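You operate a simulated robot arm through the tools that you are given. There is no shell and no other tool.

You are at the controls of a simulated robot arm. One attempt, no reset.

Task
Set the controls near the steel deck of the green tester. At the end: the bent steel spout is set to over the circle; the blue band ring is on the white coils carton (marked "12 V"); the white band ring stands where the blue band ring stood; the black bar dial is turned to 1200 bar; the white-capped nozzle from the steel deck of the green tester stands where the white band ring stood; the black ball lever is set to clamped; whatever was shut is shut again. Leave all else as you found it, and nothing knocked over. The black ball lever goes anticlockwise seen from above, to its stop. The bent steel spout goes anticlockwise seen from above, to its stop.
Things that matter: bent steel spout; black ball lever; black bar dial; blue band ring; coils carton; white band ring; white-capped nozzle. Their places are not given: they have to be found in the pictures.

Only the result counts: the job must be done as asked and must still hold three seconds after the hand-in. Knocking over, shifting, dropping, spilling or breaking anything else fails it.

Robot
A 6-joint arm with a two-finger parallel gripper, fixed in place. Base frame: the origin is on the floor under the middle of its stand, x ahead of it, y to its left, z up; the work surface is at about z = 0.9. Readings come in m, rad, newtons and seconds.
With the tool pointing down near the work surface it reaches from about 0.36 to 0.76 m from the base axis. Its first joint turns from -1.152 to 1.152 rad. Payload 2.45 kg.
The tool frame sits at the grasp point between the pads (the TCP): z along the fingers, y along the line on which they close. The tips reach 0.024 m beyond it. Largest opening 0.068 m; finger width 0.017, thickness 0.01; the body of the gripper, 0.04 by 0.07 m, starts 0.041 m behind the TCP.
Orientation is that of the tool frame in the base frame, as a unit quaternion [x, y, z, w]. With the fingers straight down and closing along the base's y, the tool's x points along the base's -x, its y along +y and its z along -z.

Tools
- The arm moves only by the tool drive_tool. Its argument "moves" is a list of rows, each an object of numbers (a shift or turn left out is 0, a gripper value left out holds the last): "rx", "ry", "rz": the turn, a rotation vector about the tool's x, y, z in units of 90 degrees (1.0 is 90 degrees); "x", "y", "z": the shift along the tool's x, y, z in units of 250 mm (1.0 is 250 mm); "claw": the opening, from 0 (shut) to 1 (fully open). In form: [{"rx": .., "ry": .., "rz": .., "x": .., "y": .., "z": .., "claw": ..}, ...]. A call has 1 to 20 rows; each row is the pose to reach, as a shift and turn from the pose commanded when the call began, along the tool's axes at that moment. A call with a number of a shift or a turn outside -1 to 1 is refused whole. Rows are played at 5 a second. More than 0.05 m and 0.15 rad between two rows, or a gripper value outside its range, and nothing of the call is played. A pose out of reach is approached as far as the arm can. The call stops where the force on the tool passes 40 N (or 10 N more than at its start, if that is more) or the arm is blocked; 0.2 s more then pass. Each finger travels about 0.108 m/s and halts on what it meets, pressing with about 21 N; the grip force reading is that of the motor and also rises with nothing between the fingers. The clock runs only during rows and for 0.2 s after the last one: add rows that repeat a pose to give the fingers time. The reply holds the time, the measured pose of the TCP, the force on the tool along the base axes, the opening and the grip force, in the units named above and with some noise, with the torque about the TCP (base axes, N m) and any sound that the robot's microphone picked up.
- Cameras (640 x 400 px; columns grow to the right, rows downward): "scene" is fixed at [0.1798, 0.423, 1.4731]; the picture's right is [-0.64, -0.77, 0.00], its down [-0.37, 0.30, -0.88] and it looks along [0.68, -0.56, -0.48] (base axes); focal length 254 px, centre (320, 200). "wrist" rides on the gripper at [0.084, 0.011, -0.075] in the tool frame; the picture's right is [-0.13, 0.99, 0.00], its down [-0.60, -0.08, -0.79] and it looks along [-0.79, -0.10, 0.61] (tool axes); focal length 251 px, centre (320, 200).
- get_image(camera): a new picture of that camera. No time passes.
- measure_at(camera, pixels): for up to 12 pixels [column, row] of the newest picture of that camera ("zoom" is the newest enlarged one), the place [x, y, z] in the base frame of the surface seen there, good to about 0.002 m. No time passes.
- enlarge(camera, box): a new picture of the part [left, top, right, bottom] of that camera's present view, enlarged. No time passes.
- sign_off(): hands the job in; it is judged then, once.

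Open the gripper and draw the arm clear of the work before you hand the job in, unless the task says otherwise.

The tools are called after "Call:" as a command line: name --argument value ..., lists and objects as JSON in quotes. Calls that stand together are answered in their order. drive_tool: Moves the arm, as the interface text tells. Its arguments: {"type":"object","properties":{"moves":{"type":"array","items":{"type":"object","properties":{"rx":{"type":"number"},"ry":{"type":"number"},"rz":{"type":"number"},"x":{"type":"number"},"y":{"type":"number"},"z":{"type":"number"},"claw":{"type":"number"}}}}},"required":["moves"]} The other tools are called the same way: get_image (camera) takes a picture; measure_at (camera, pixels) gives the place of the surface under pixels of a picture; enlarge (camera, box) takes an enlarged picture of a part of a camera's view; sign_off () hands the job in.

At the start:

```text
clock: 0.0
tcp_pos: [0.446, 0.02, 1.3819]
ee_rot: [0.0, 1.0, 0.0, -0.001]
contact_force: [0.8, 1.1, -0.3]
moment: [0.03, 0.02, 0.0]
width: 0.0679
grip_force: 0.0
```

scene: 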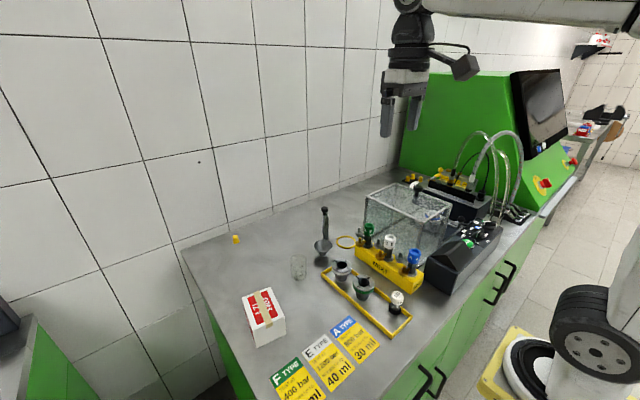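
wrist: 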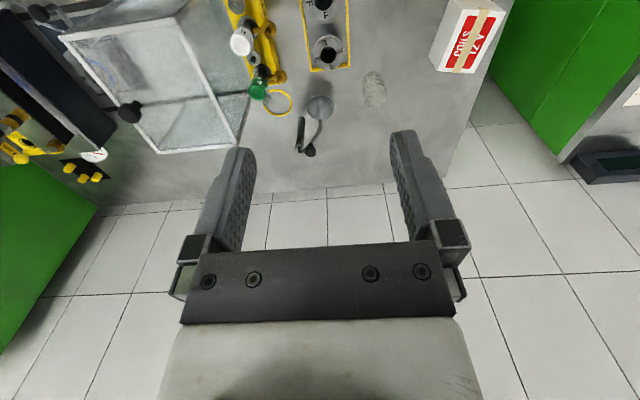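

I begin by looking closely at the work area: the scene shows the deck with carton (265,315), a yellow rack (390,265), a frame (365,295) and a clear cover (405,215).

Call:
enlarge --camera "scene" --box '[220, 180, 440, 318]'

Call:
enlarge --camera "scene" --box '[360, 120, 560, 245]'

Call:
enlarge --camera "scene" --box '[230, 270, 430, 395]'

Call:
enlarge --camera "wrist" --box '[0, 0, 320, 200]'

Call:
enlarge --camera "wrist" --box '[220, 0, 540, 200]'

```text
2.90 times, centred on (330, 249) of scene
```

zoom: 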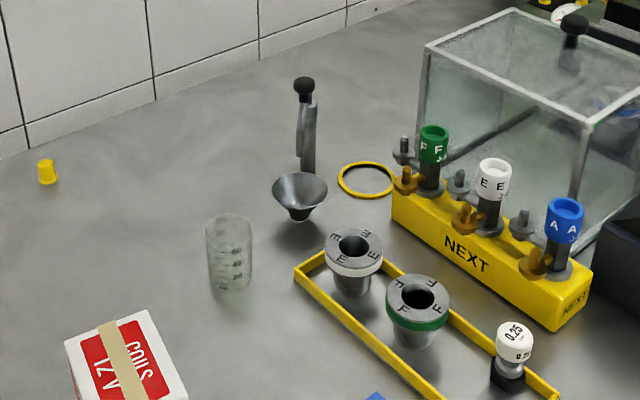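

```text
3.20 times, centred on (460, 182) of scene
```

zoom: 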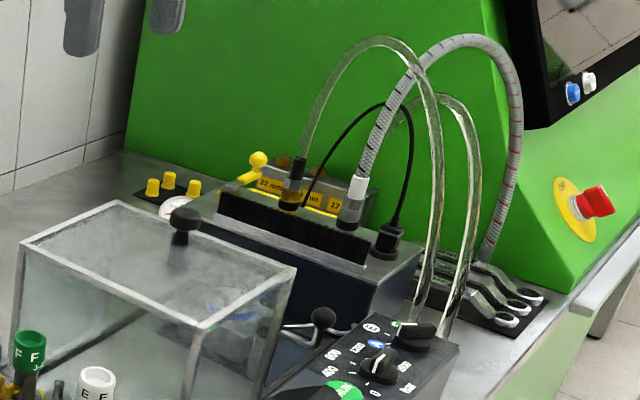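

```text
3.20 times, centred on (330, 332) of scene
```

zoom: 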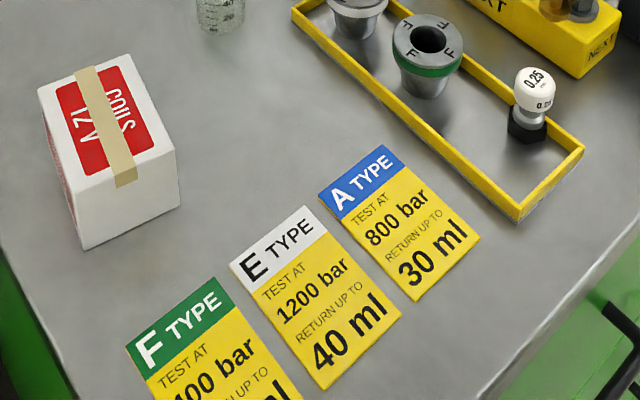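

```text
2.00 times, centred on (160, 100) of wrist
```

zoom: 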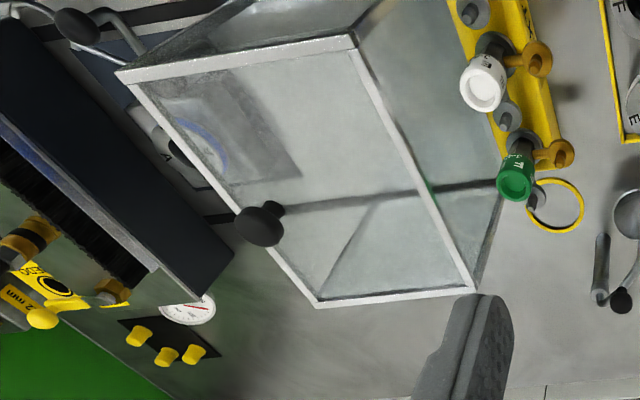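

```text
2.00 times, centred on (380, 100) of wrist
```

zoom: 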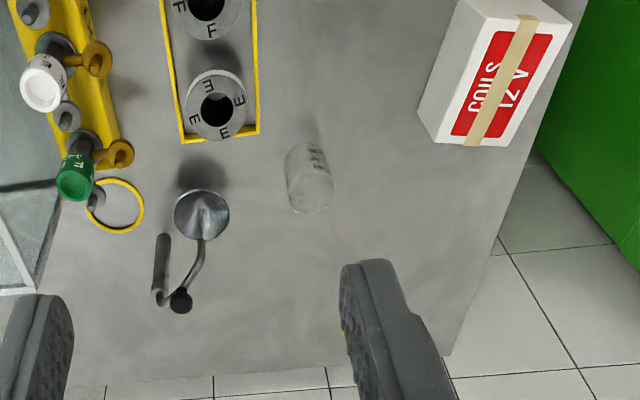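

Measuring key points in the scene view to locate things on the deck.

Call:
get_image --camera "scene"

Call:
measure_at --camera "scene" --pixels '[[265, 305], [325, 210], [323, 245], [346, 242], [298, 268], [342, 268], [363, 287], [397, 300], [369, 230], [389, 241], [414, 256], [300, 350]]'

Call:
measure_at --camera "scene" --pixels '[[368, 192], [398, 183], [451, 208], [425, 221], [418, 188], [461, 218], [478, 230], [488, 225], [472, 181], [445, 170], [438, 170], [410, 176]]'

```text
taken
```

scene: 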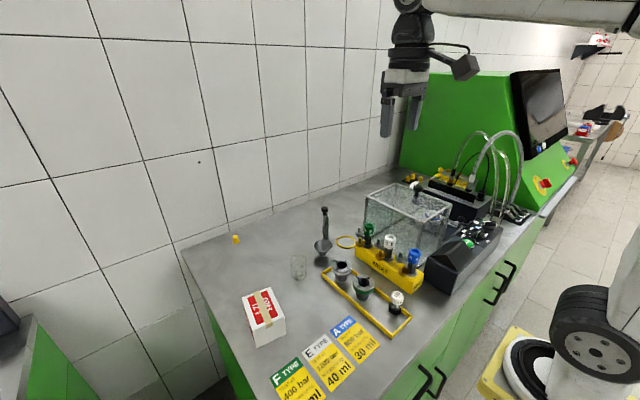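

```text
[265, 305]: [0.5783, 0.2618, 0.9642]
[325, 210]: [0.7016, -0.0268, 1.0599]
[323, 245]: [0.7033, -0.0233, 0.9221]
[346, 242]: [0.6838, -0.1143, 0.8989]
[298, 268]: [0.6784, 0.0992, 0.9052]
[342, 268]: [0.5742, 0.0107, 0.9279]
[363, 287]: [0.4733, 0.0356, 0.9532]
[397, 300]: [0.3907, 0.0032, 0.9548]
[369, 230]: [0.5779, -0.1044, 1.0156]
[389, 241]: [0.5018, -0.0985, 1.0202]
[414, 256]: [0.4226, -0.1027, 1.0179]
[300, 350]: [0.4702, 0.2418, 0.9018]
```

```text
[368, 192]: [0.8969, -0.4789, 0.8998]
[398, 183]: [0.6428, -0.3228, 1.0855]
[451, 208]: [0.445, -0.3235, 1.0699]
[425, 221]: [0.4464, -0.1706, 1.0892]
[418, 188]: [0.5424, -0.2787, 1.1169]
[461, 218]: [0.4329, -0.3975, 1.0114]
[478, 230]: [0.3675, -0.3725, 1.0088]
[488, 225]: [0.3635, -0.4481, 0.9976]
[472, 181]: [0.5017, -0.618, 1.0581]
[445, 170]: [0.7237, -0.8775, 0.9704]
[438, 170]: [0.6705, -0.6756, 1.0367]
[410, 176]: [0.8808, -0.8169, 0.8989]
```

Zooming further onto the cover, the control box with dials, and the funnel post.

Call:
enlarge --camera "scene" --box '[355, 170, 467, 240]'

Call:
enlarge --camera "scene" --box '[420, 195, 532, 265]'

Call:
enlarge --camera "scene" --box '[280, 190, 392, 260]'

Call:
enlarge --camera "wrist" --box '[0, 0, 180, 112]'

```text
5.71 times, centred on (411, 205) of scene
```

zoom: 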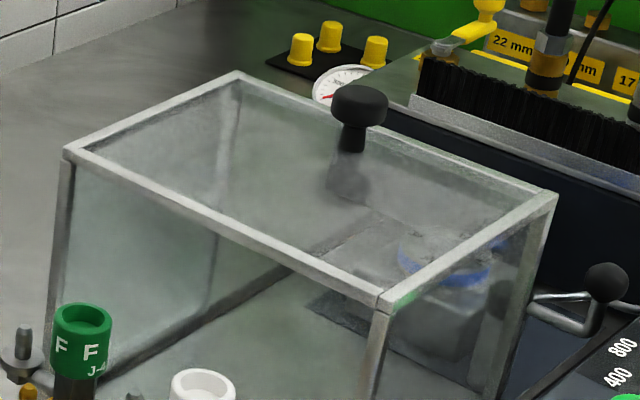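

```text
5.71 times, centred on (476, 230) of scene
```

zoom: 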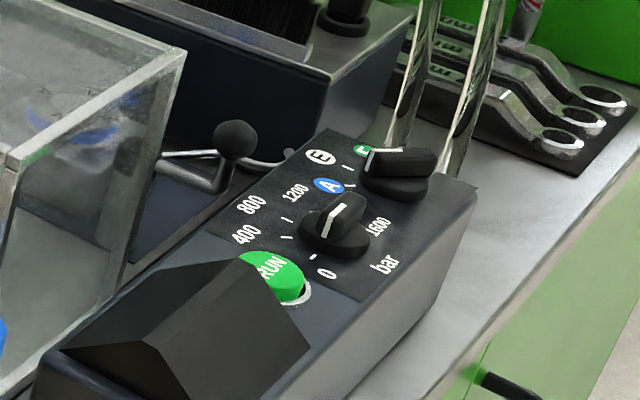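

```text
5.71 times, centred on (336, 225) of scene
```

zoom: 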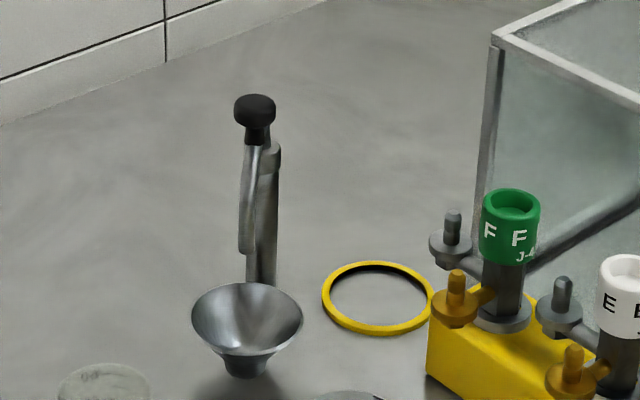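

```text
3.56 times, centred on (90, 56) of wrist
```

zoom: 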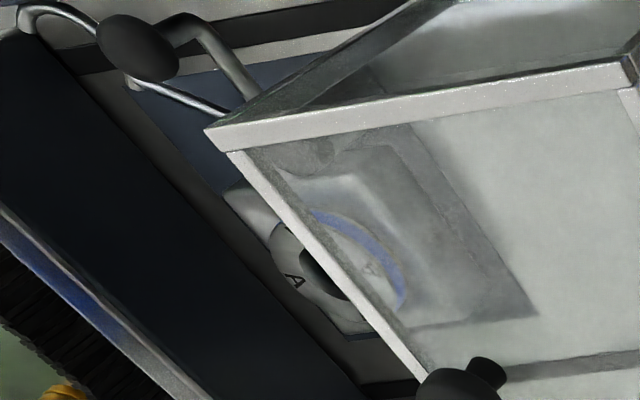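

The blue ring "A" seems to be in a holder behind the clear cover. Before moving the arm, I measure hose tops and the tall tester parts for clearance.

Call:
measure_at --camera "scene" --pixels '[[510, 133], [481, 132], [490, 147], [500, 140], [480, 160], [520, 170], [560, 75], [520, 75], [428, 72], [540, 148], [448, 172], [545, 185]]'

Call:
measure_at --camera "wrist" --pixels '[[83, 78], [95, 86], [70, 70], [130, 85], [40, 13], [105, 110], [20, 60], [60, 40], [120, 112], [145, 150], [240, 130], [198, 8]]'

```text
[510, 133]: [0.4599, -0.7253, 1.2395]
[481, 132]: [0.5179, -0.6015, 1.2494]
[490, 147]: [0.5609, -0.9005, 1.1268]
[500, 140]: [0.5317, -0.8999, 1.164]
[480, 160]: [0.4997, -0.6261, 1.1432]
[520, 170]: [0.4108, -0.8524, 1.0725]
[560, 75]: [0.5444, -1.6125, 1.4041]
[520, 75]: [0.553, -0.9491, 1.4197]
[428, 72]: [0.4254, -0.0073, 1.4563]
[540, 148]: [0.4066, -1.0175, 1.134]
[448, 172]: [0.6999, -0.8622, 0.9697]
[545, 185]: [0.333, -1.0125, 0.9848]
```

```text
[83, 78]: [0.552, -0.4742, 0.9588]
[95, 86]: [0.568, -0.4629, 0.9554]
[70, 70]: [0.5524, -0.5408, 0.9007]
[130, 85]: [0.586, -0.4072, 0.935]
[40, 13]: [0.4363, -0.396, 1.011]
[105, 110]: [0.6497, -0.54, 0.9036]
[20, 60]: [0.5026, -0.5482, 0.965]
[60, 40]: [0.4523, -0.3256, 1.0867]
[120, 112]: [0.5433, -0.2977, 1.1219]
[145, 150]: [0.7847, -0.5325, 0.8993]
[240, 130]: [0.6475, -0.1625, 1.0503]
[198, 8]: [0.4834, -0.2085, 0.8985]
```

The blue "A" ring is at about (0.56,-0.45,0.957), behind the cover, in a holder. Moving the arm toward -y at height to view it with the wrist camera.

Call:
drive_tool --moves '[{"x": 0.06, "y": -0.18}, {"x": 0.12, "y": -0.36}, {"x": 0.18, "y": -0.54}, {"x": 0.24, "y": -0.72}, {"x": 0.3, "y": -0.9}, {"x": 0.3, "y": -1.0}]'

Call:
get_image --camera "wrist"

Call:
get_image --camera "scene"

```text
clock: 1.4
tcp_pos: [0.3705, -0.2296, 1.3812]
ee_rot: [0.0, 1.0, 0.001, 0.001]
contact_force: [-0.1, -0.8, 1.4]
moment: [0.03, -0.01, 0.01]
width: 0.068
grip_force: 0.0
```

```text
taken
```

wrist: 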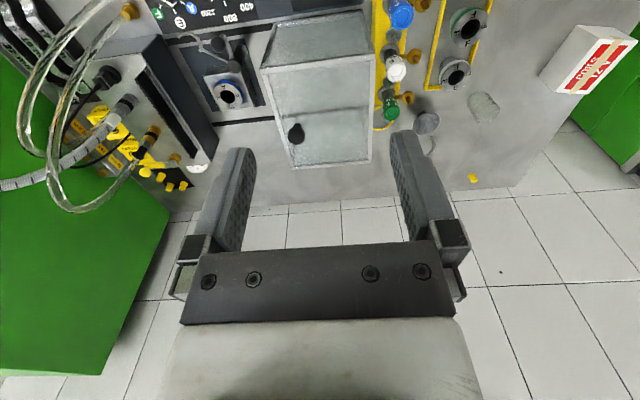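

```text
taken
```

scene: 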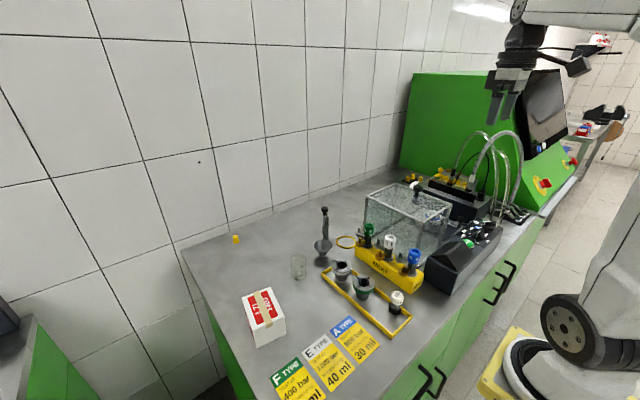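

Now the holder with the blue ring is visible at (228,95), the lever near (215,45), and the cover. I enlarge those regions.

Call:
enlarge --camera "wrist" --box '[140, 0, 300, 100]'

Call:
enlarge --camera "wrist" --box '[180, 20, 276, 130]'

Call:
enlarge --camera "wrist" --box '[240, 0, 480, 180]'

Call:
enlarge --camera "wrist" --box '[360, 0, 520, 140]'

```text
4.00 times, centred on (220, 50) of wrist
```

zoom: 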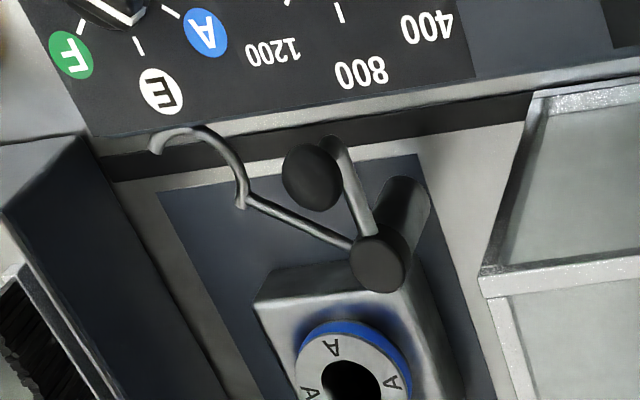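

```text
3.64 times, centred on (228, 75) of wrist
```

zoom: 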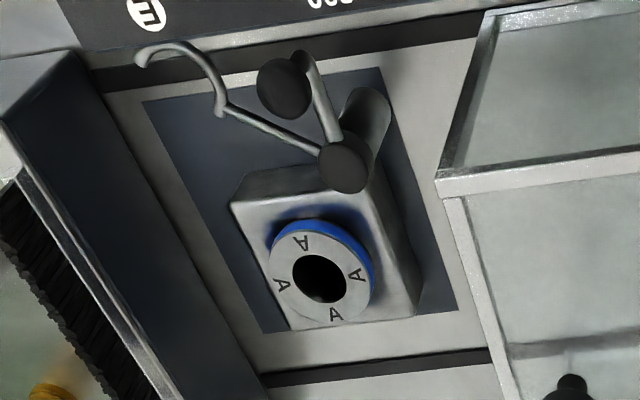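

```text
2.22 times, centred on (360, 90) of wrist
```

zoom: 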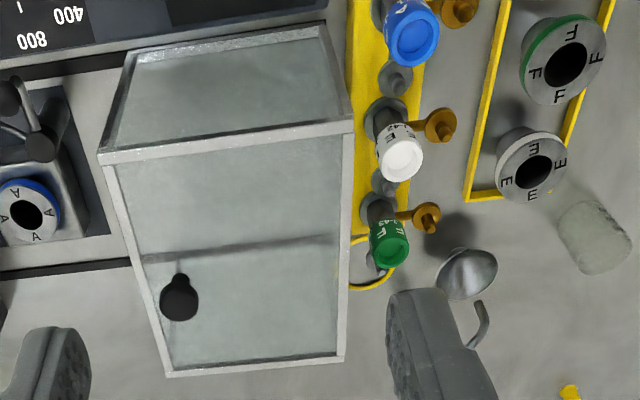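

```text
2.86 times, centred on (440, 70) of wrist
```

zoom: 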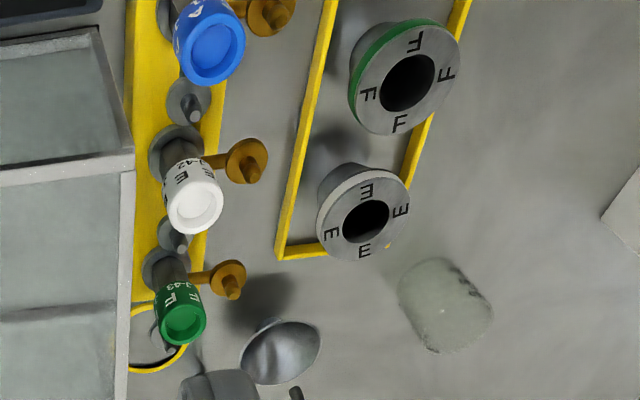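

The cover sits beside the holder on rails, and the blue ring is exposed. Enlarging the clamp area again to measure its parts.

Call:
enlarge --camera "wrist" --box '[180, 20, 276, 130]'

Call:
measure_at --camera "zoom" --pixels '[[285, 90], [305, 65], [330, 120], [343, 165], [370, 110], [385, 95], [140, 60], [190, 50], [220, 110], [270, 130], [305, 240], [335, 312]]'

Call:
measure_at --camera "zoom" --pixels '[[283, 285], [355, 273], [305, 258], [320, 300], [298, 280], [345, 278], [260, 200], [250, 185], [385, 250], [410, 310], [300, 325], [375, 230]]'

```text
3.64 times, centred on (228, 75) of wrist
```

zoom: 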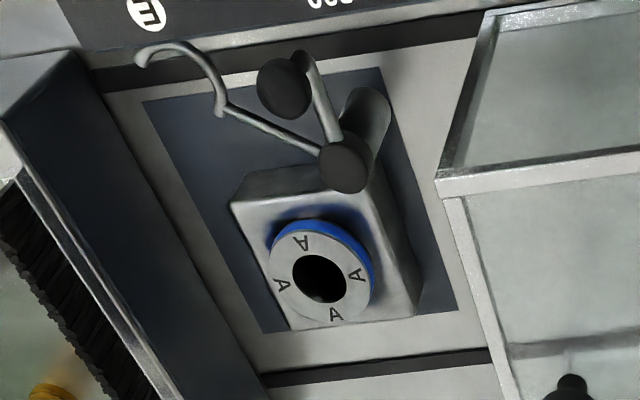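

```text
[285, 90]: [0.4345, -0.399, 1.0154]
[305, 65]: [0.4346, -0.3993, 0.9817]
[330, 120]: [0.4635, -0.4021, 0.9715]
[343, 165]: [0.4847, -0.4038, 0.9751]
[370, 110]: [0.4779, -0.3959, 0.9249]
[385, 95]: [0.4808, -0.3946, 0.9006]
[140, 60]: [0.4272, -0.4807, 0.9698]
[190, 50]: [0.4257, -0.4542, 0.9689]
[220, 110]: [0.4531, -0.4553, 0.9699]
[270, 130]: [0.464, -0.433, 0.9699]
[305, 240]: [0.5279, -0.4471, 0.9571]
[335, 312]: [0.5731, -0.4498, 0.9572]
```

```text
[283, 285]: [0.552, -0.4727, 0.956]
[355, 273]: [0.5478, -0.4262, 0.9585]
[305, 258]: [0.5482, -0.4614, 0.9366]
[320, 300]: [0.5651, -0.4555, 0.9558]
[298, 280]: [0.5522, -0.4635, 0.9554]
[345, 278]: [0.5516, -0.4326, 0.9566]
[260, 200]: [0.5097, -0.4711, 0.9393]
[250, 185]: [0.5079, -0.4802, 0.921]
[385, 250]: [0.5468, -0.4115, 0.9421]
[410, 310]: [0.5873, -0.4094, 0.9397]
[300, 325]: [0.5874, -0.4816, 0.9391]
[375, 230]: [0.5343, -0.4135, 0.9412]
```

The clamp post is at (0.483,-0.402), its fork swings anticlockwise onto the ring place. Now I back up to view the dials from above and closer.

Call:
drive_tool --moves '[{"x": 0.18, "y": -0.1}, {"x": 0.36, "y": -0.2}, {"x": 0.4, "y": -0.36}, {"x": 0.4, "y": -0.48}]'

Call:
get_image --camera "wrist"

Call:
enlarge --camera "wrist" --box '[220, 0, 420, 125]'

```text
refused: row 1 steps farther than a row can; nothing moved
```

```text
taken
```

wrist: 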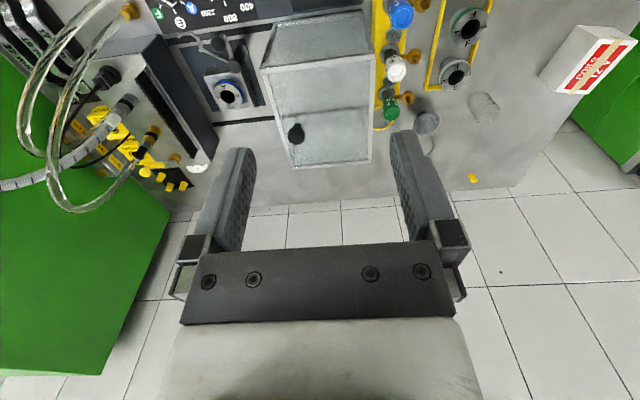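

```text
3.20 times, centred on (320, 62) of wrist
```

zoom: 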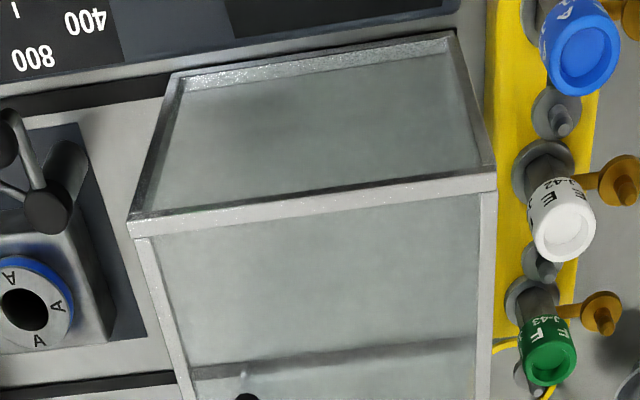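

That call was refused for a step too large; I repeat with smaller steps.

Call:
drive_tool --moves '[{"x": 0.12, "y": -0.1}, {"x": 0.24, "y": -0.2}, {"x": 0.34, "y": -0.34}, {"x": 0.4, "y": -0.48}]'

Call:
get_image --camera "wrist"

Call:
enlarge --camera "wrist" --box '[180, 0, 380, 125]'

```text
clock: 2.4
tcp_pos: [0.2804, -0.346, 1.3835]
ee_rot: [-0.001, 1.0, 0.001, -0.001]
contact_force: [-0.2, 0.2, 0.3]
moment: [0.04, -0.01, 0.03]
width: 0.0681
grip_force: 0.1
out of reach, approached as far as the arm can: row 4
```

```text
taken
```

wrist: 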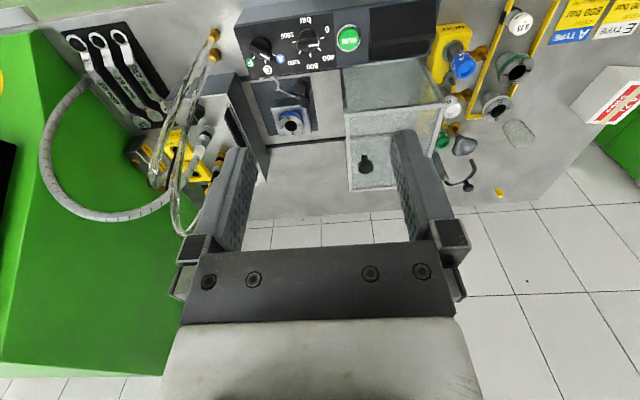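

```text
3.20 times, centred on (280, 62) of wrist
```

zoom: 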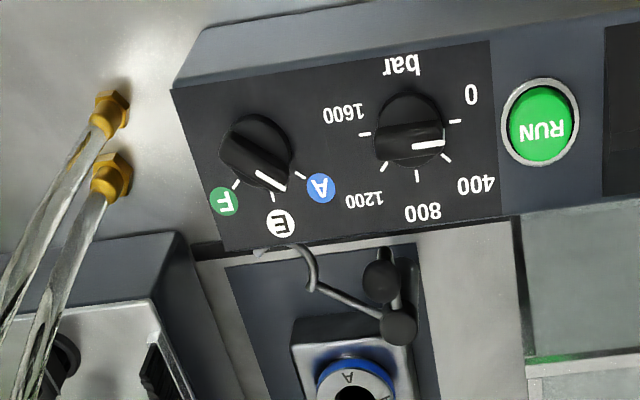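

A clear dial view: bar dial centre about (308,43) with ticks 0..1600. I enlarge tightly to measure ticks and pointer.

Call:
enlarge --camera "wrist" --box '[276, 14, 340, 74]'

```text
6.67 times, centred on (308, 44) of wrist
```

zoom: 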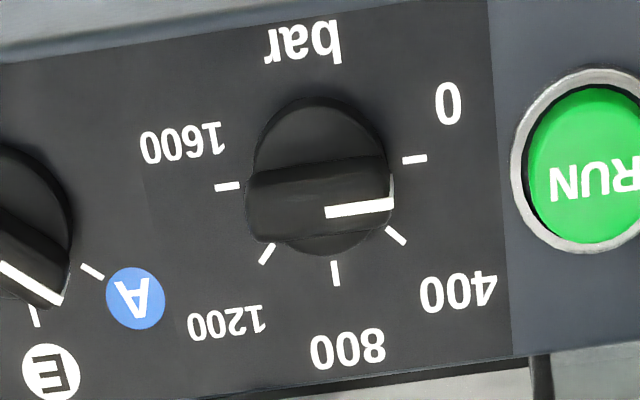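

Measuring the ticks, pointer and knob geometry on this zoom.

Call:
measure_at --camera "zoom" --pixels '[[403, 160], [426, 158], [389, 229], [404, 243], [334, 263], [336, 284], [272, 246], [263, 262], [238, 185], [216, 187], [328, 212], [390, 205]]'

Call:
measure_at --camera "zoom" --pixels '[[318, 175], [255, 185], [380, 165], [250, 215], [320, 230], [318, 130], [300, 110], [350, 245], [480, 200], [480, 320], [100, 100], [300, 330]]'

```text
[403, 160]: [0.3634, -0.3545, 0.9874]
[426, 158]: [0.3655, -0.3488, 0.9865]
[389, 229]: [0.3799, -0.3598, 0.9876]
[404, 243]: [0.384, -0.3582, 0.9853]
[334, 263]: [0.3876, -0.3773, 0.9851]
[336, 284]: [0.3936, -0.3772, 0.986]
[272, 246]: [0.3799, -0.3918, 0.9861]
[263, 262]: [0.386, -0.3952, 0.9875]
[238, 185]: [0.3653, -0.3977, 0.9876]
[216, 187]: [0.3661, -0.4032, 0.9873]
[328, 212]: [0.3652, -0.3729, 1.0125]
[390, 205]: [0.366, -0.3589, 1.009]
```

```text
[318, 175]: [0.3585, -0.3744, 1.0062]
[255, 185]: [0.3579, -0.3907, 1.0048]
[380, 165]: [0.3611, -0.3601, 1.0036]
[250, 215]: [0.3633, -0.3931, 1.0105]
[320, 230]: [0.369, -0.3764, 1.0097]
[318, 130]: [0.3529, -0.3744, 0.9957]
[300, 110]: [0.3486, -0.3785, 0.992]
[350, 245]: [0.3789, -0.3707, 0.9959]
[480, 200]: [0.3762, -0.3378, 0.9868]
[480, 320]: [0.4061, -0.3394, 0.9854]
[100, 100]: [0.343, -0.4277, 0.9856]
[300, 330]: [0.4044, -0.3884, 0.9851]
```

The panel is level at z≈0.986; dial centre ≈ (0.366,-0.376), bar along y, pointing at 0 (at +y), 1200 lies at (+x,-y). Next I move back to view the tray, funnel and spout area.

Call:
drive_tool --moves '[{"y": 0.18}, {"y": 0.36}, {"y": 0.54}, {"y": 0.72}, {"y": 0.9}, {"y": 1.0}]'

Call:
drive_tool --moves '[{"x": -0.03, "y": 0.12, "z": 0.14}, {"x": -0.06, "y": 0.24, "z": 0.28}, {"x": -0.08, "y": 0.36, "z": 0.42}, {"x": -0.08, "y": 0.48, "z": 0.52}]'

Call:
get_image --camera "wrist"

Call:
enlarge --camera "wrist" --box '[180, 0, 460, 175]'

```text
clock: 3.8
tcp_pos: [0.3359, -0.1197, 1.4018]
ee_rot: [0.0, 1.0, -0.001, -0.001]
contact_force: [0.0, 0.1, 0.5]
moment: [-0.02, 0.0, 0.0]
width: 0.0681
grip_force: 0.0
out of reach, approached as far as the arm can: row 4, 5, 6
```

```text
clock: 4.8
tcp_pos: [0.3831, -0.0049, 1.2648]
ee_rot: [-0.001, 1.0, 0.0, -0.001]
contact_force: [-0.1, -0.4, 0.5]
moment: [0.01, 0.03, 0.0]
width: 0.0682
grip_force: 0.1
out of reach, approached as far as the arm can: row 1, 2, 3, 4
```

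```text
taken
```

wrist: 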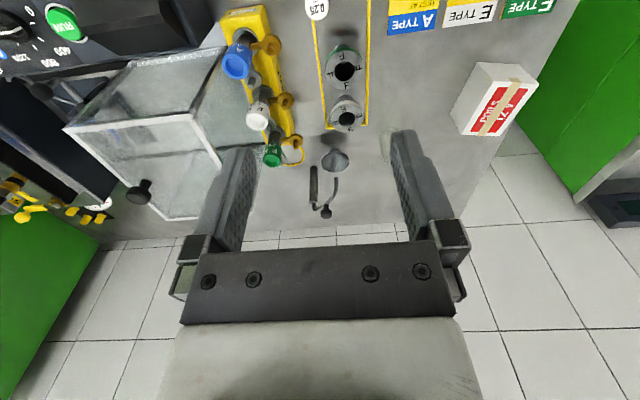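

```text
2.29 times, centred on (320, 88) of wrist
```

zoom: 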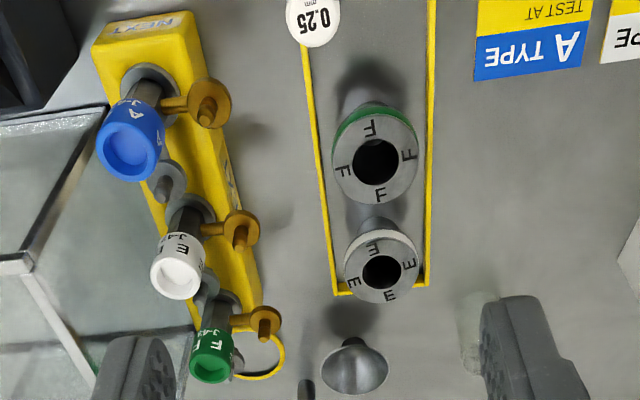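

The spout and funnel are visible around (325,185). Enlarging that and measuring.

Call:
enlarge --camera "wrist" --box '[280, 125, 376, 225]'

Call:
measure_at --camera "wrist" --pixels '[[326, 213], [314, 172], [314, 200], [313, 206], [335, 160], [336, 185], [334, 205], [292, 150], [345, 118], [344, 72], [317, 8], [402, 140]]'

```text
4.00 times, centred on (328, 175) of wrist
```

zoom: 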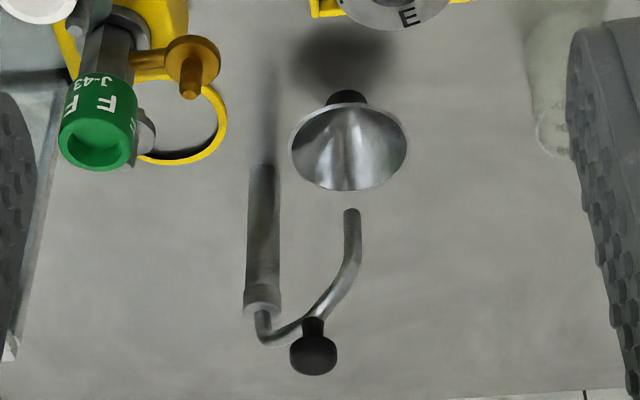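

```text
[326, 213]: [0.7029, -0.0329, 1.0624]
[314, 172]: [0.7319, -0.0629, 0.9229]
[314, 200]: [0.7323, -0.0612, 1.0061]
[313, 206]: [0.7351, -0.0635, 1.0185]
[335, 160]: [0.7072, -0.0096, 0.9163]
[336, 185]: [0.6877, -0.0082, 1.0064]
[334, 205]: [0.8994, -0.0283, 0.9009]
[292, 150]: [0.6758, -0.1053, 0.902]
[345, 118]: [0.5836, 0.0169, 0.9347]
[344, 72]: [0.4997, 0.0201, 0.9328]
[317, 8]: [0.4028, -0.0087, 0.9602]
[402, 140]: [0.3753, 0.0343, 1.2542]
```

The spout pivots at post (0.732,-0.062), knob at (0.703,-0.033,1.06), funnel beneath; the yellow circle lies at about (0.68,-0.11). Now I get closer to the tray rings for accurate centres.

Call:
drive_tool --moves '[{"x": -0.068, "y": 0.015, "z": 0.145}, {"x": -0.136, "y": 0.03, "z": 0.29}, {"x": -0.2, "y": 0.045, "z": 0.435}, {"x": -0.268, "y": 0.06, "z": 0.58}]'

Call:
get_image --camera "wrist"

Call:
get_image --camera "scene"

```text
clock: 5.8
tcp_pos: [0.4515, 0.0116, 1.1238]
ee_rot: [0.0, 1.0, 0.0, 0.0]
contact_force: [-0.6, 0.2, 0.0]
moment: [0.02, 0.03, -0.04]
width: 0.0681
grip_force: 0.1
```

```text
taken
```

wrist: 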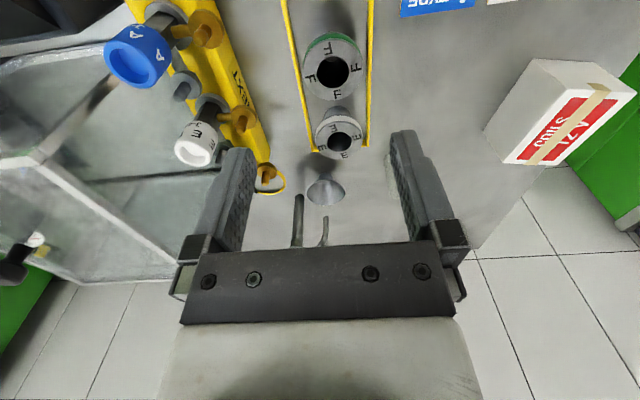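

```text
taken
```

scene: 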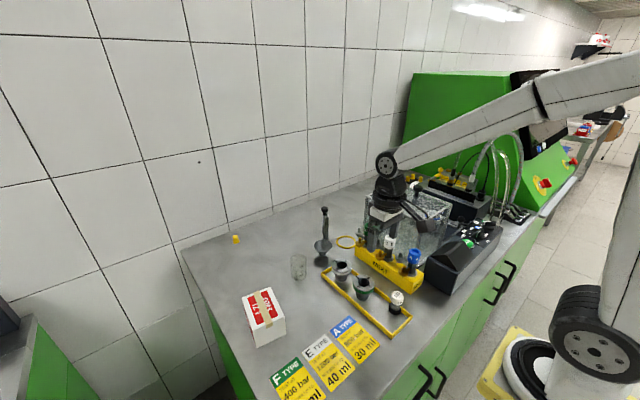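

The arm is now low over the tray. Enlarging the E and F rings for measurement.

Call:
enlarge --camera "wrist" --box '[270, 20, 398, 180]'

Call:
enlarge --camera "scene" --box '[310, 250, 430, 340]'

```text
2.50 times, centred on (334, 100) of wrist
```

zoom: 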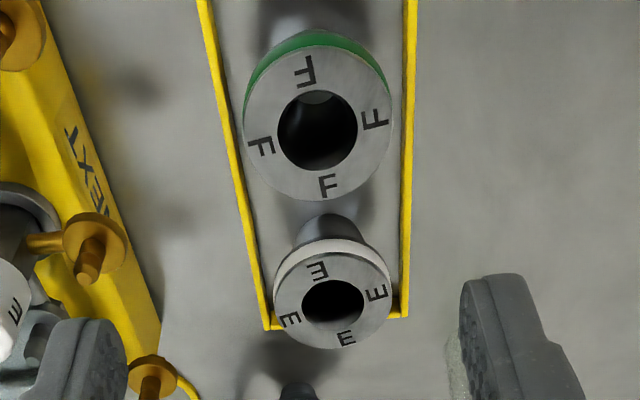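

```text
4.44 times, centred on (370, 295) of scene
```

zoom: 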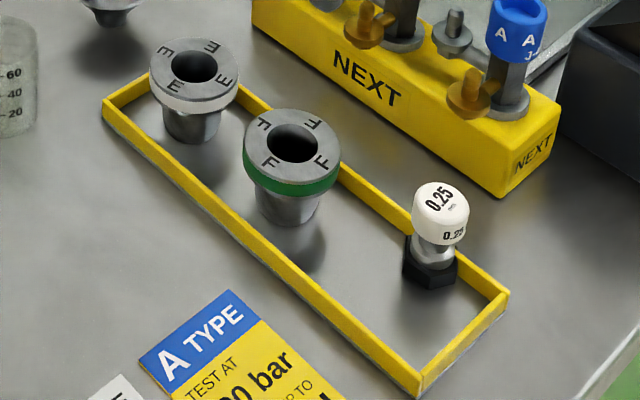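

Re-enlarging the E ring with the wrist camera and measuring flange rim points.

Call:
enlarge --camera "wrist" --box '[306, 98, 370, 168]'

```text
5.71 times, centred on (338, 133) of wrist
```

zoom: 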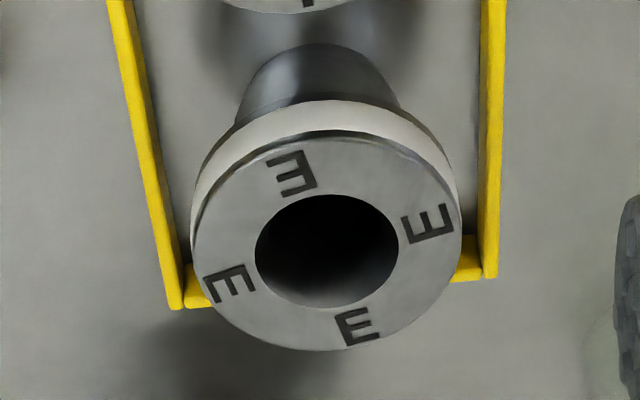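

Call:
measure_at --camera "zoom" --pixels '[[196, 240], [457, 230], [326, 140], [328, 344], [262, 255], [391, 245], [328, 202], [328, 300], [230, 160], [420, 150], [320, 115], [320, 60]]'

Call:
measure_at --camera "zoom" --pixels '[[240, 110], [400, 100], [130, 50], [492, 50], [178, 295], [488, 265], [120, 20], [60, 300], [155, 150], [500, 150], [220, 300], [440, 300]]'

```text
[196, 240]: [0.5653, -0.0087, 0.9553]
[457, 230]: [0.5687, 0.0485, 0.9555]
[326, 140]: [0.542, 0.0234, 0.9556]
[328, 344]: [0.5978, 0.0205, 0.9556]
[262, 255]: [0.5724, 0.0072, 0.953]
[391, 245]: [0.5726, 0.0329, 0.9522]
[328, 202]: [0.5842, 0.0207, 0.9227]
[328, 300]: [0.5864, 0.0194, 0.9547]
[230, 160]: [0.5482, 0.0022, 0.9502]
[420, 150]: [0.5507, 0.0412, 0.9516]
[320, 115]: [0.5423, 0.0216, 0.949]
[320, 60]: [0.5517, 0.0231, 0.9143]
```

```text
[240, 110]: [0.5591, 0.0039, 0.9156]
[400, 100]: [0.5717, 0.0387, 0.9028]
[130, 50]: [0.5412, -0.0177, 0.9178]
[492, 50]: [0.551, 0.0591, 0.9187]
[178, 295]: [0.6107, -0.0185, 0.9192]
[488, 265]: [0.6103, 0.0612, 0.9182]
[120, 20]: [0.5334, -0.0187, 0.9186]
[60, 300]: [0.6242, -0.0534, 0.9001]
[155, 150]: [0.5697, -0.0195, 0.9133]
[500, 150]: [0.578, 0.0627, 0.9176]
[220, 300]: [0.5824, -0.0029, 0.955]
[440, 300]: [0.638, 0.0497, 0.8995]
```

E ring centre ≈ (0.570, 0.020), outer diameter ≈0.058, top z≈0.9555. Now measuring the nozzle and F ring using a scene enlargement.

Call:
enlarge --camera "scene" --box '[376, 280, 420, 320]'

```text
10.00 times, centred on (398, 300) of scene
```

zoom: 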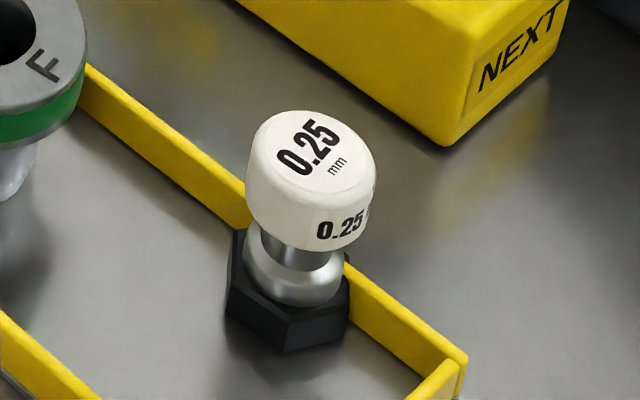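

Call:
measure_at --camera "zoom" --pixels '[[312, 150], [255, 145], [370, 160], [305, 115], [318, 192], [250, 200], [365, 220], [300, 240], [290, 275], [240, 290], [285, 340], [345, 320]]'

Call:
measure_at --camera "zoom" --pixels '[[232, 240], [225, 310], [460, 355], [430, 385], [90, 70], [240, 200], [290, 300], [345, 265], [450, 145], [568, 10], [20, 330], [60, 380]]'

```text
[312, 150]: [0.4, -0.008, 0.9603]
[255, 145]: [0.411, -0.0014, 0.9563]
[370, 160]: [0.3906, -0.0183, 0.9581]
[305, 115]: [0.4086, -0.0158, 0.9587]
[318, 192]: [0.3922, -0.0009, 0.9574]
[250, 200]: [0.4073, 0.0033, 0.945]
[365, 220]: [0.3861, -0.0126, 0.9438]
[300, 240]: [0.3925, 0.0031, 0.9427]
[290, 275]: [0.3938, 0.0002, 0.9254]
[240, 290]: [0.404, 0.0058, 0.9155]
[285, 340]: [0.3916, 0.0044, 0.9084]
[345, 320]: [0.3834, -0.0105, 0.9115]
```

```text
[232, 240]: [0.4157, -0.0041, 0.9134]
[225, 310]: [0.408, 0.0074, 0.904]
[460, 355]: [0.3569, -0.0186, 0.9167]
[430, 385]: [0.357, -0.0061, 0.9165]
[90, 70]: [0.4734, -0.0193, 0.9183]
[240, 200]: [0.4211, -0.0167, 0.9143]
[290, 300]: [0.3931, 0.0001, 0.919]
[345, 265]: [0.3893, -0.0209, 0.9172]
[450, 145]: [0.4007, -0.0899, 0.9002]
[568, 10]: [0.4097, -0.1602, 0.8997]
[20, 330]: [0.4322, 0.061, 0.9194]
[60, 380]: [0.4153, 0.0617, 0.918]
```

Nozzle cap centre ≈ (0.400,-0.0075), top 0.9605. Now I raise and travel to view the blue ring closely for an exact centre.

Call:
drive_tool --moves '[{"z": -0.18}, {"z": -0.36}, {"y": -0.1, "z": -0.5}, {"y": -0.28, "z": -0.52}, {"y": -0.46, "z": -0.52}, {"y": -0.64, "z": -0.52}, {"y": -0.82, "z": -0.52}, {"y": -1.0, "z": -0.52}]'

Call:
drive_tool --moves '[{"y": -0.18}, {"y": -0.36}, {"y": -0.54}, {"y": -0.7}, {"x": 0.05, "y": -0.72, "z": 0.15}, {"x": 0.08, "y": -0.72, "z": 0.3}, {"x": 0.08, "y": -0.72, "z": 0.45}]'

Call:
get_image --camera "wrist"

Call:
get_image --camera "scene"

```text
clock: 7.6
tcp_pos: [0.4462, -0.236, 1.2526]
ee_rot: [-0.001, 1.0, -0.001, 0.0]
contact_force: [0.1, 0.0, 0.4]
moment: [-0.01, -0.05, 0.0]
width: 0.0681
grip_force: 0.0
```

```text
clock: 9.2
tcp_pos: [0.4316, -0.4164, 1.1405]
ee_rot: [0.0, 1.0, 0.0, -0.001]
contact_force: [0.0, -0.3, 0.6]
moment: [-0.04, 0.0, -0.01]
width: 0.068
grip_force: 0.0
```

```text
taken
```

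wrist: 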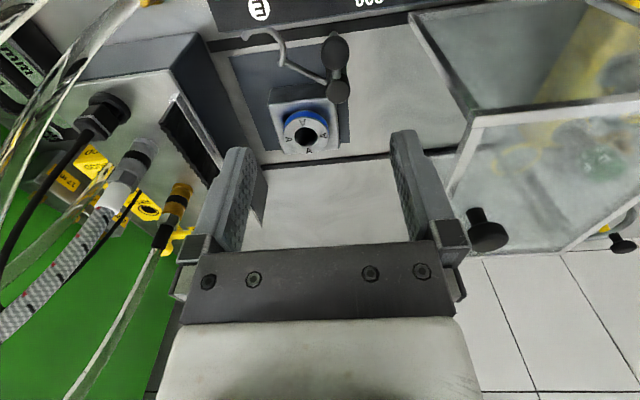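

```text
taken
```

scene: 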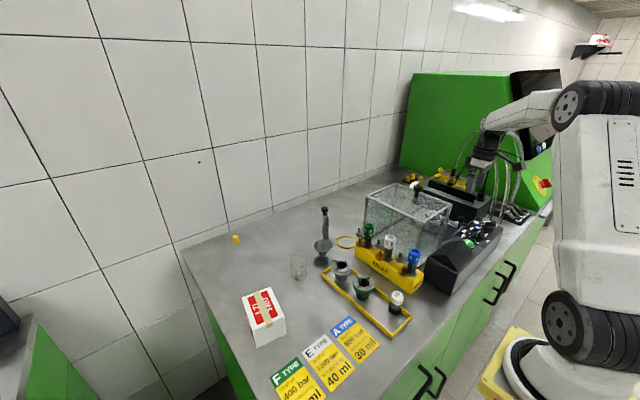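

Blue ring is at (305,133). Enlarging and measuring its rim.

Call:
enlarge --camera "wrist" --box '[256, 80, 352, 160]'

```text
5.00 times, centred on (304, 120) of wrist
```

zoom: 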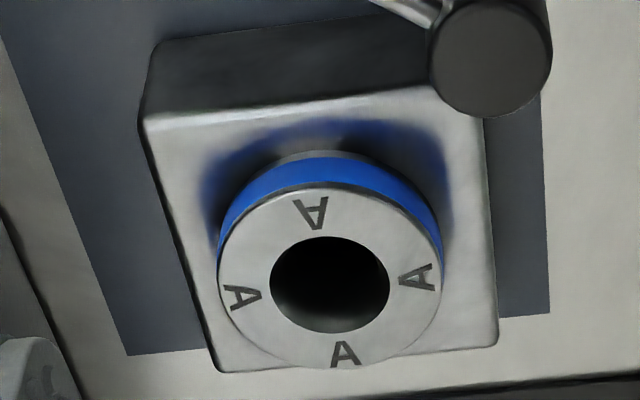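

Call:
measure_at --camera "zoom" --pixels '[[222, 275], [438, 275], [330, 192], [330, 365], [265, 285], [395, 285], [328, 232], [330, 338], [250, 200], [410, 200], [330, 165], [330, 155]]'

Call:
measure_at --camera "zoom" --pixels '[[150, 120], [430, 90], [215, 365], [490, 340], [240, 140], [470, 200], [490, 60], [490, 20], [460, 100], [520, 100], [590, 100], [330, 145]]'

```text
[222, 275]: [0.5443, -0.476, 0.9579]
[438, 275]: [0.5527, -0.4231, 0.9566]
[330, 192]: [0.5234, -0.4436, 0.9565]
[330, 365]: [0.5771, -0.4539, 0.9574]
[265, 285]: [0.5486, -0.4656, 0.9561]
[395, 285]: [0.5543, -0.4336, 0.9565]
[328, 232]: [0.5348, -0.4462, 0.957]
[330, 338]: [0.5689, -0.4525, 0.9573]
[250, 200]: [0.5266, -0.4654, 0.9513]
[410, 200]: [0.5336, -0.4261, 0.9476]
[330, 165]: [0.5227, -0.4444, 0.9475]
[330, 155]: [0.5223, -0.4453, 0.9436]
```

```text
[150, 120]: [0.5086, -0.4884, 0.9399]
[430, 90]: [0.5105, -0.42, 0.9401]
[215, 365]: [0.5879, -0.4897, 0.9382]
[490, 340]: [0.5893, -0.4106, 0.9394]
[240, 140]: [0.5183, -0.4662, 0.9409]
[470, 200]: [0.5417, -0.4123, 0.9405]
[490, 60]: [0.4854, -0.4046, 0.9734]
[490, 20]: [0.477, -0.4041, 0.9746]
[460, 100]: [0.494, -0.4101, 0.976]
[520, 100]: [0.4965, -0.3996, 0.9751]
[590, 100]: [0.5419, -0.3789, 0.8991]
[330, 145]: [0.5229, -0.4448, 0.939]
```

Blue ring centre ≈ (0.550,-0.4495), OD ≈0.055, top 0.957, holder top 0.940. Before descending, I measure the neighbouring brush box and hoses for camera clearance.

Call:
measure_at --camera "wrist" --pixels '[[190, 45], [172, 105], [205, 150], [100, 110], [140, 155], [182, 190], [120, 60], [80, 75], [60, 100], [110, 20], [230, 55], [180, 130]]'

Call:
enlarge --camera "wrist" --box '[0, 0, 320, 200]'

```text
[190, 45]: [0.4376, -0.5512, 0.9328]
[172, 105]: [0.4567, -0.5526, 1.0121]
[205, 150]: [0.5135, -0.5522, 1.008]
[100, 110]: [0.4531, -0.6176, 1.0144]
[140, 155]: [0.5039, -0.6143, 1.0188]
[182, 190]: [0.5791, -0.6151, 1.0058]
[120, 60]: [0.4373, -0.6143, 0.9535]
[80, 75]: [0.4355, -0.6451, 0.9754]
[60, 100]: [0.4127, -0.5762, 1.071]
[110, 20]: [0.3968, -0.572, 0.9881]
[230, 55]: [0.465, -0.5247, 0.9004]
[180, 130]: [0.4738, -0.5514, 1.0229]
```

```text
2.00 times, centred on (160, 100) of wrist
```

zoom: 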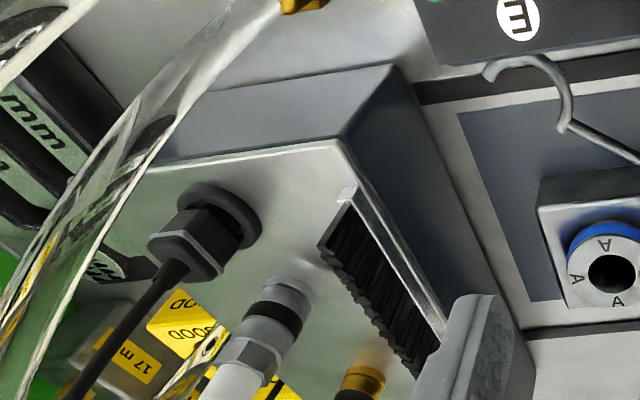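

Brush edge sits at y≈-0.55 (z up to 1.02), so I will turn only about 22° to keep the camera clear of the lever ball. First a settling row to read the pose precisely.

Call:
drive_tool --moves '[{"x": 0}, {"x": 0}]'

```text
clock: 9.8
tcp_pos: [0.432, -0.4162, 1.1408]
ee_rot: [0.0, 1.0, -0.001, -0.001]
contact_force: [0.9, -0.8, 0.2]
moment: [-0.02, 0.01, 0.0]
width: 0.068
grip_force: 0.1
```

Settled at (0.432,-0.4162,1.1408). Now turning -0.25 and moving above the blue ring centre at the same height.

Call:
drive_tool --moves '[{"rz": -0.08, "x": -0.1, "y": -0.03}, {"rz": -0.16, "x": -0.22, "y": -0.06}, {"rz": -0.25, "x": -0.34, "y": -0.1}, {"rz": -0.25, "x": -0.472, "y": -0.133}, {"rz": -0.25, "x": -0.472, "y": -0.133}]'

Call:
get_image --camera "wrist"

Call:
get_image --camera "scene"

```text
clock: 11.0
tcp_pos: [0.5497, -0.4502, 1.1442]
ee_rot: [-0.194, 0.981, 0.001, 0.0]
contact_force: [-0.2, -0.5, 0.3]
moment: [0.06, 0.0, 0.0]
width: 0.068
grip_force: 0.1
```

```text
taken
```

wrist: 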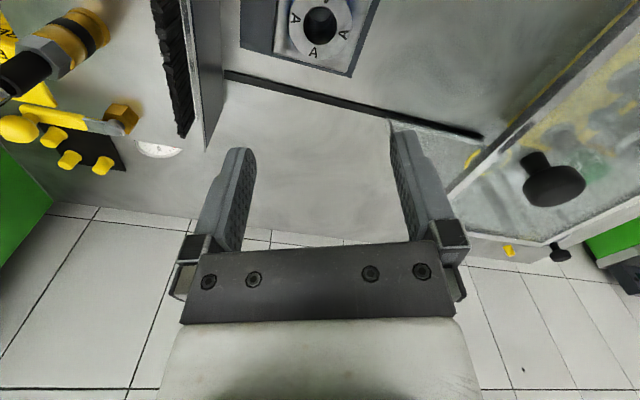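

```text
taken
```

scene: 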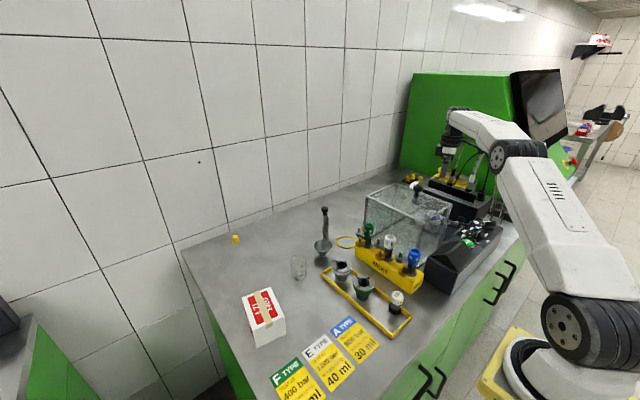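

Above the ring at (0.5497,-0.4502). Descending to just above the ring top (tips at ≈0.97) and checking.

Call:
drive_tool --moves '[{"z": 0.16}, {"z": 0.32}, {"z": 0.46}, {"z": 0.56}, {"z": 0.6}, {"z": 0.6}]'

Call:
get_image --camera "wrist"

Call:
enlarge --camera "scene" --box '[400, 100, 540, 230]'

```text
clock: 12.4
tcp_pos: [0.5499, -0.4523, 0.9938]
ee_rot: [-0.195, 0.981, 0.0, 0.0]
contact_force: [0.1, 0.2, -0.1]
moment: [0.0, -0.02, 0.0]
width: 0.0678
grip_force: 0.0
```

```text
taken
```

wrist: 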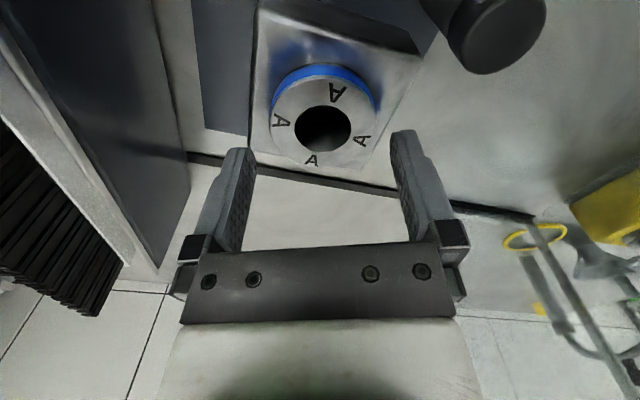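

```text
3.08 times, centred on (470, 165) of scene
```

zoom: 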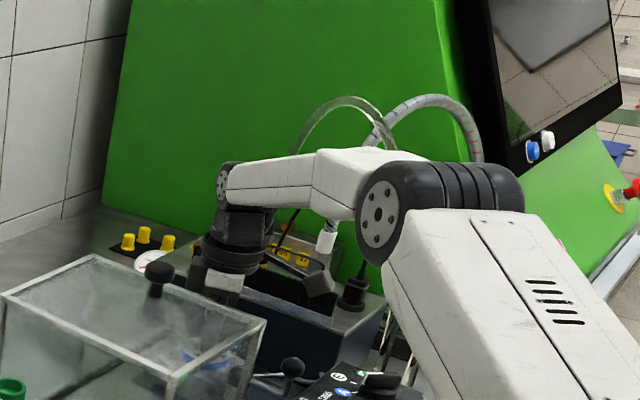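

Ring is at (322,127) between the fingers; the tool axis should project near (320,131). Measuring the rim here to fine-correct.

Call:
enlarge --camera "wrist" --box '[256, 50, 400, 180]'

```text
3.08 times, centred on (328, 115) of wrist
```

zoom: 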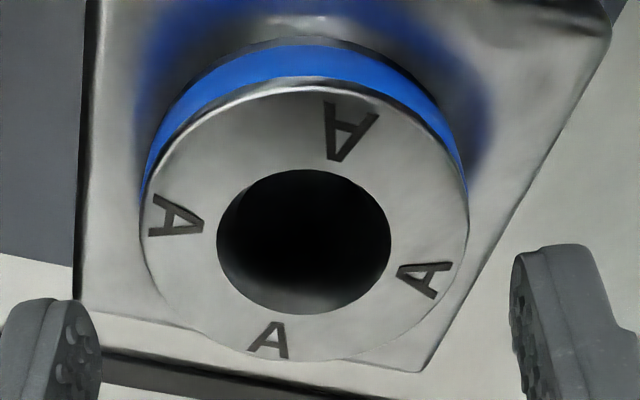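

Call:
measure_at --camera "zoom" --pixels '[[147, 225], [465, 220], [305, 85], [305, 355], [180, 130], [430, 130], [190, 320], [420, 320], [212, 240], [396, 240], [304, 165], [304, 318]]'

Call:
measure_at --camera "zoom" --pixels '[[300, 70], [300, 50], [300, 40], [300, 25], [160, 150], [460, 160], [60, 340], [540, 290], [75, 390], [520, 260], [20, 320], [560, 260]]'

```text
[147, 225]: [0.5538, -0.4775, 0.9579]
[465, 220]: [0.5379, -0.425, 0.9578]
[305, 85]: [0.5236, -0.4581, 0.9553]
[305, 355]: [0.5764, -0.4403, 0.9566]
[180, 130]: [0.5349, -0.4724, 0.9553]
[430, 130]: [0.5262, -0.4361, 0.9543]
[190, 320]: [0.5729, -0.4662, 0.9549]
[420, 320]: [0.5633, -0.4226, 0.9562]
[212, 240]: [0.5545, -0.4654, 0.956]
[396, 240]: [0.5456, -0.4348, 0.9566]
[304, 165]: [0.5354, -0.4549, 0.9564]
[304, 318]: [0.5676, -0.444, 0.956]
```

```text
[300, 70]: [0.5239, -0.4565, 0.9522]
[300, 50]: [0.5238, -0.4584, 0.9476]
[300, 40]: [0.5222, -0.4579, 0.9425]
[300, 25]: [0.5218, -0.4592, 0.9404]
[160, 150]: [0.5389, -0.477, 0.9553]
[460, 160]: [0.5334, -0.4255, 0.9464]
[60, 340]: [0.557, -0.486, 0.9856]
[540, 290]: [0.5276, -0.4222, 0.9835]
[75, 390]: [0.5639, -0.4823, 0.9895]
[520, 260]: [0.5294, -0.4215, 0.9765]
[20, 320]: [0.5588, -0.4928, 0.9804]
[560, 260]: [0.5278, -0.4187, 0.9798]
```

Ring centre (0.5505,-0.4498); TCP is about 2.5 mm off in y. Correcting and descending to TCP z≈0.967, then closing.

Call:
drive_tool --moves '[{"x": -0.006, "y": 0.0084, "z": 0.03}, {"x": -0.006, "y": 0.0084, "z": 0.07}, {"x": -0.006, "y": 0.0084, "z": 0.107}, {"x": -0.006, "y": 0.0084, "z": 0.107}]'

Call:
get_image --camera "wrist"

```text
clock: 13.4
tcp_pos: [0.5508, -0.4484, 0.9682]
ee_rot: [-0.195, 0.981, 0.0, 0.0]
contact_force: [-0.6, -0.3, -0.2]
moment: [-0.03, -0.01, -0.04]
width: 0.0681
grip_force: 0.2
```

```text
taken
```

wrist: 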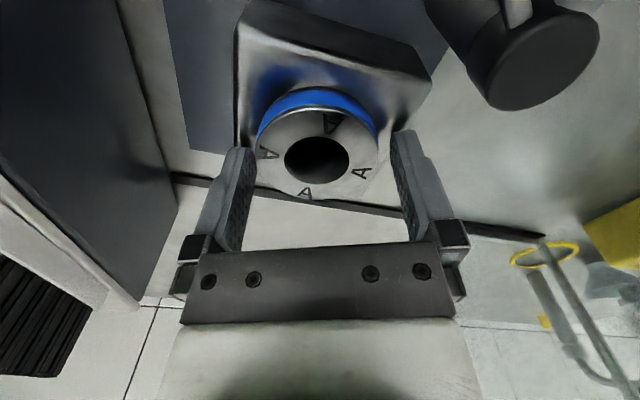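

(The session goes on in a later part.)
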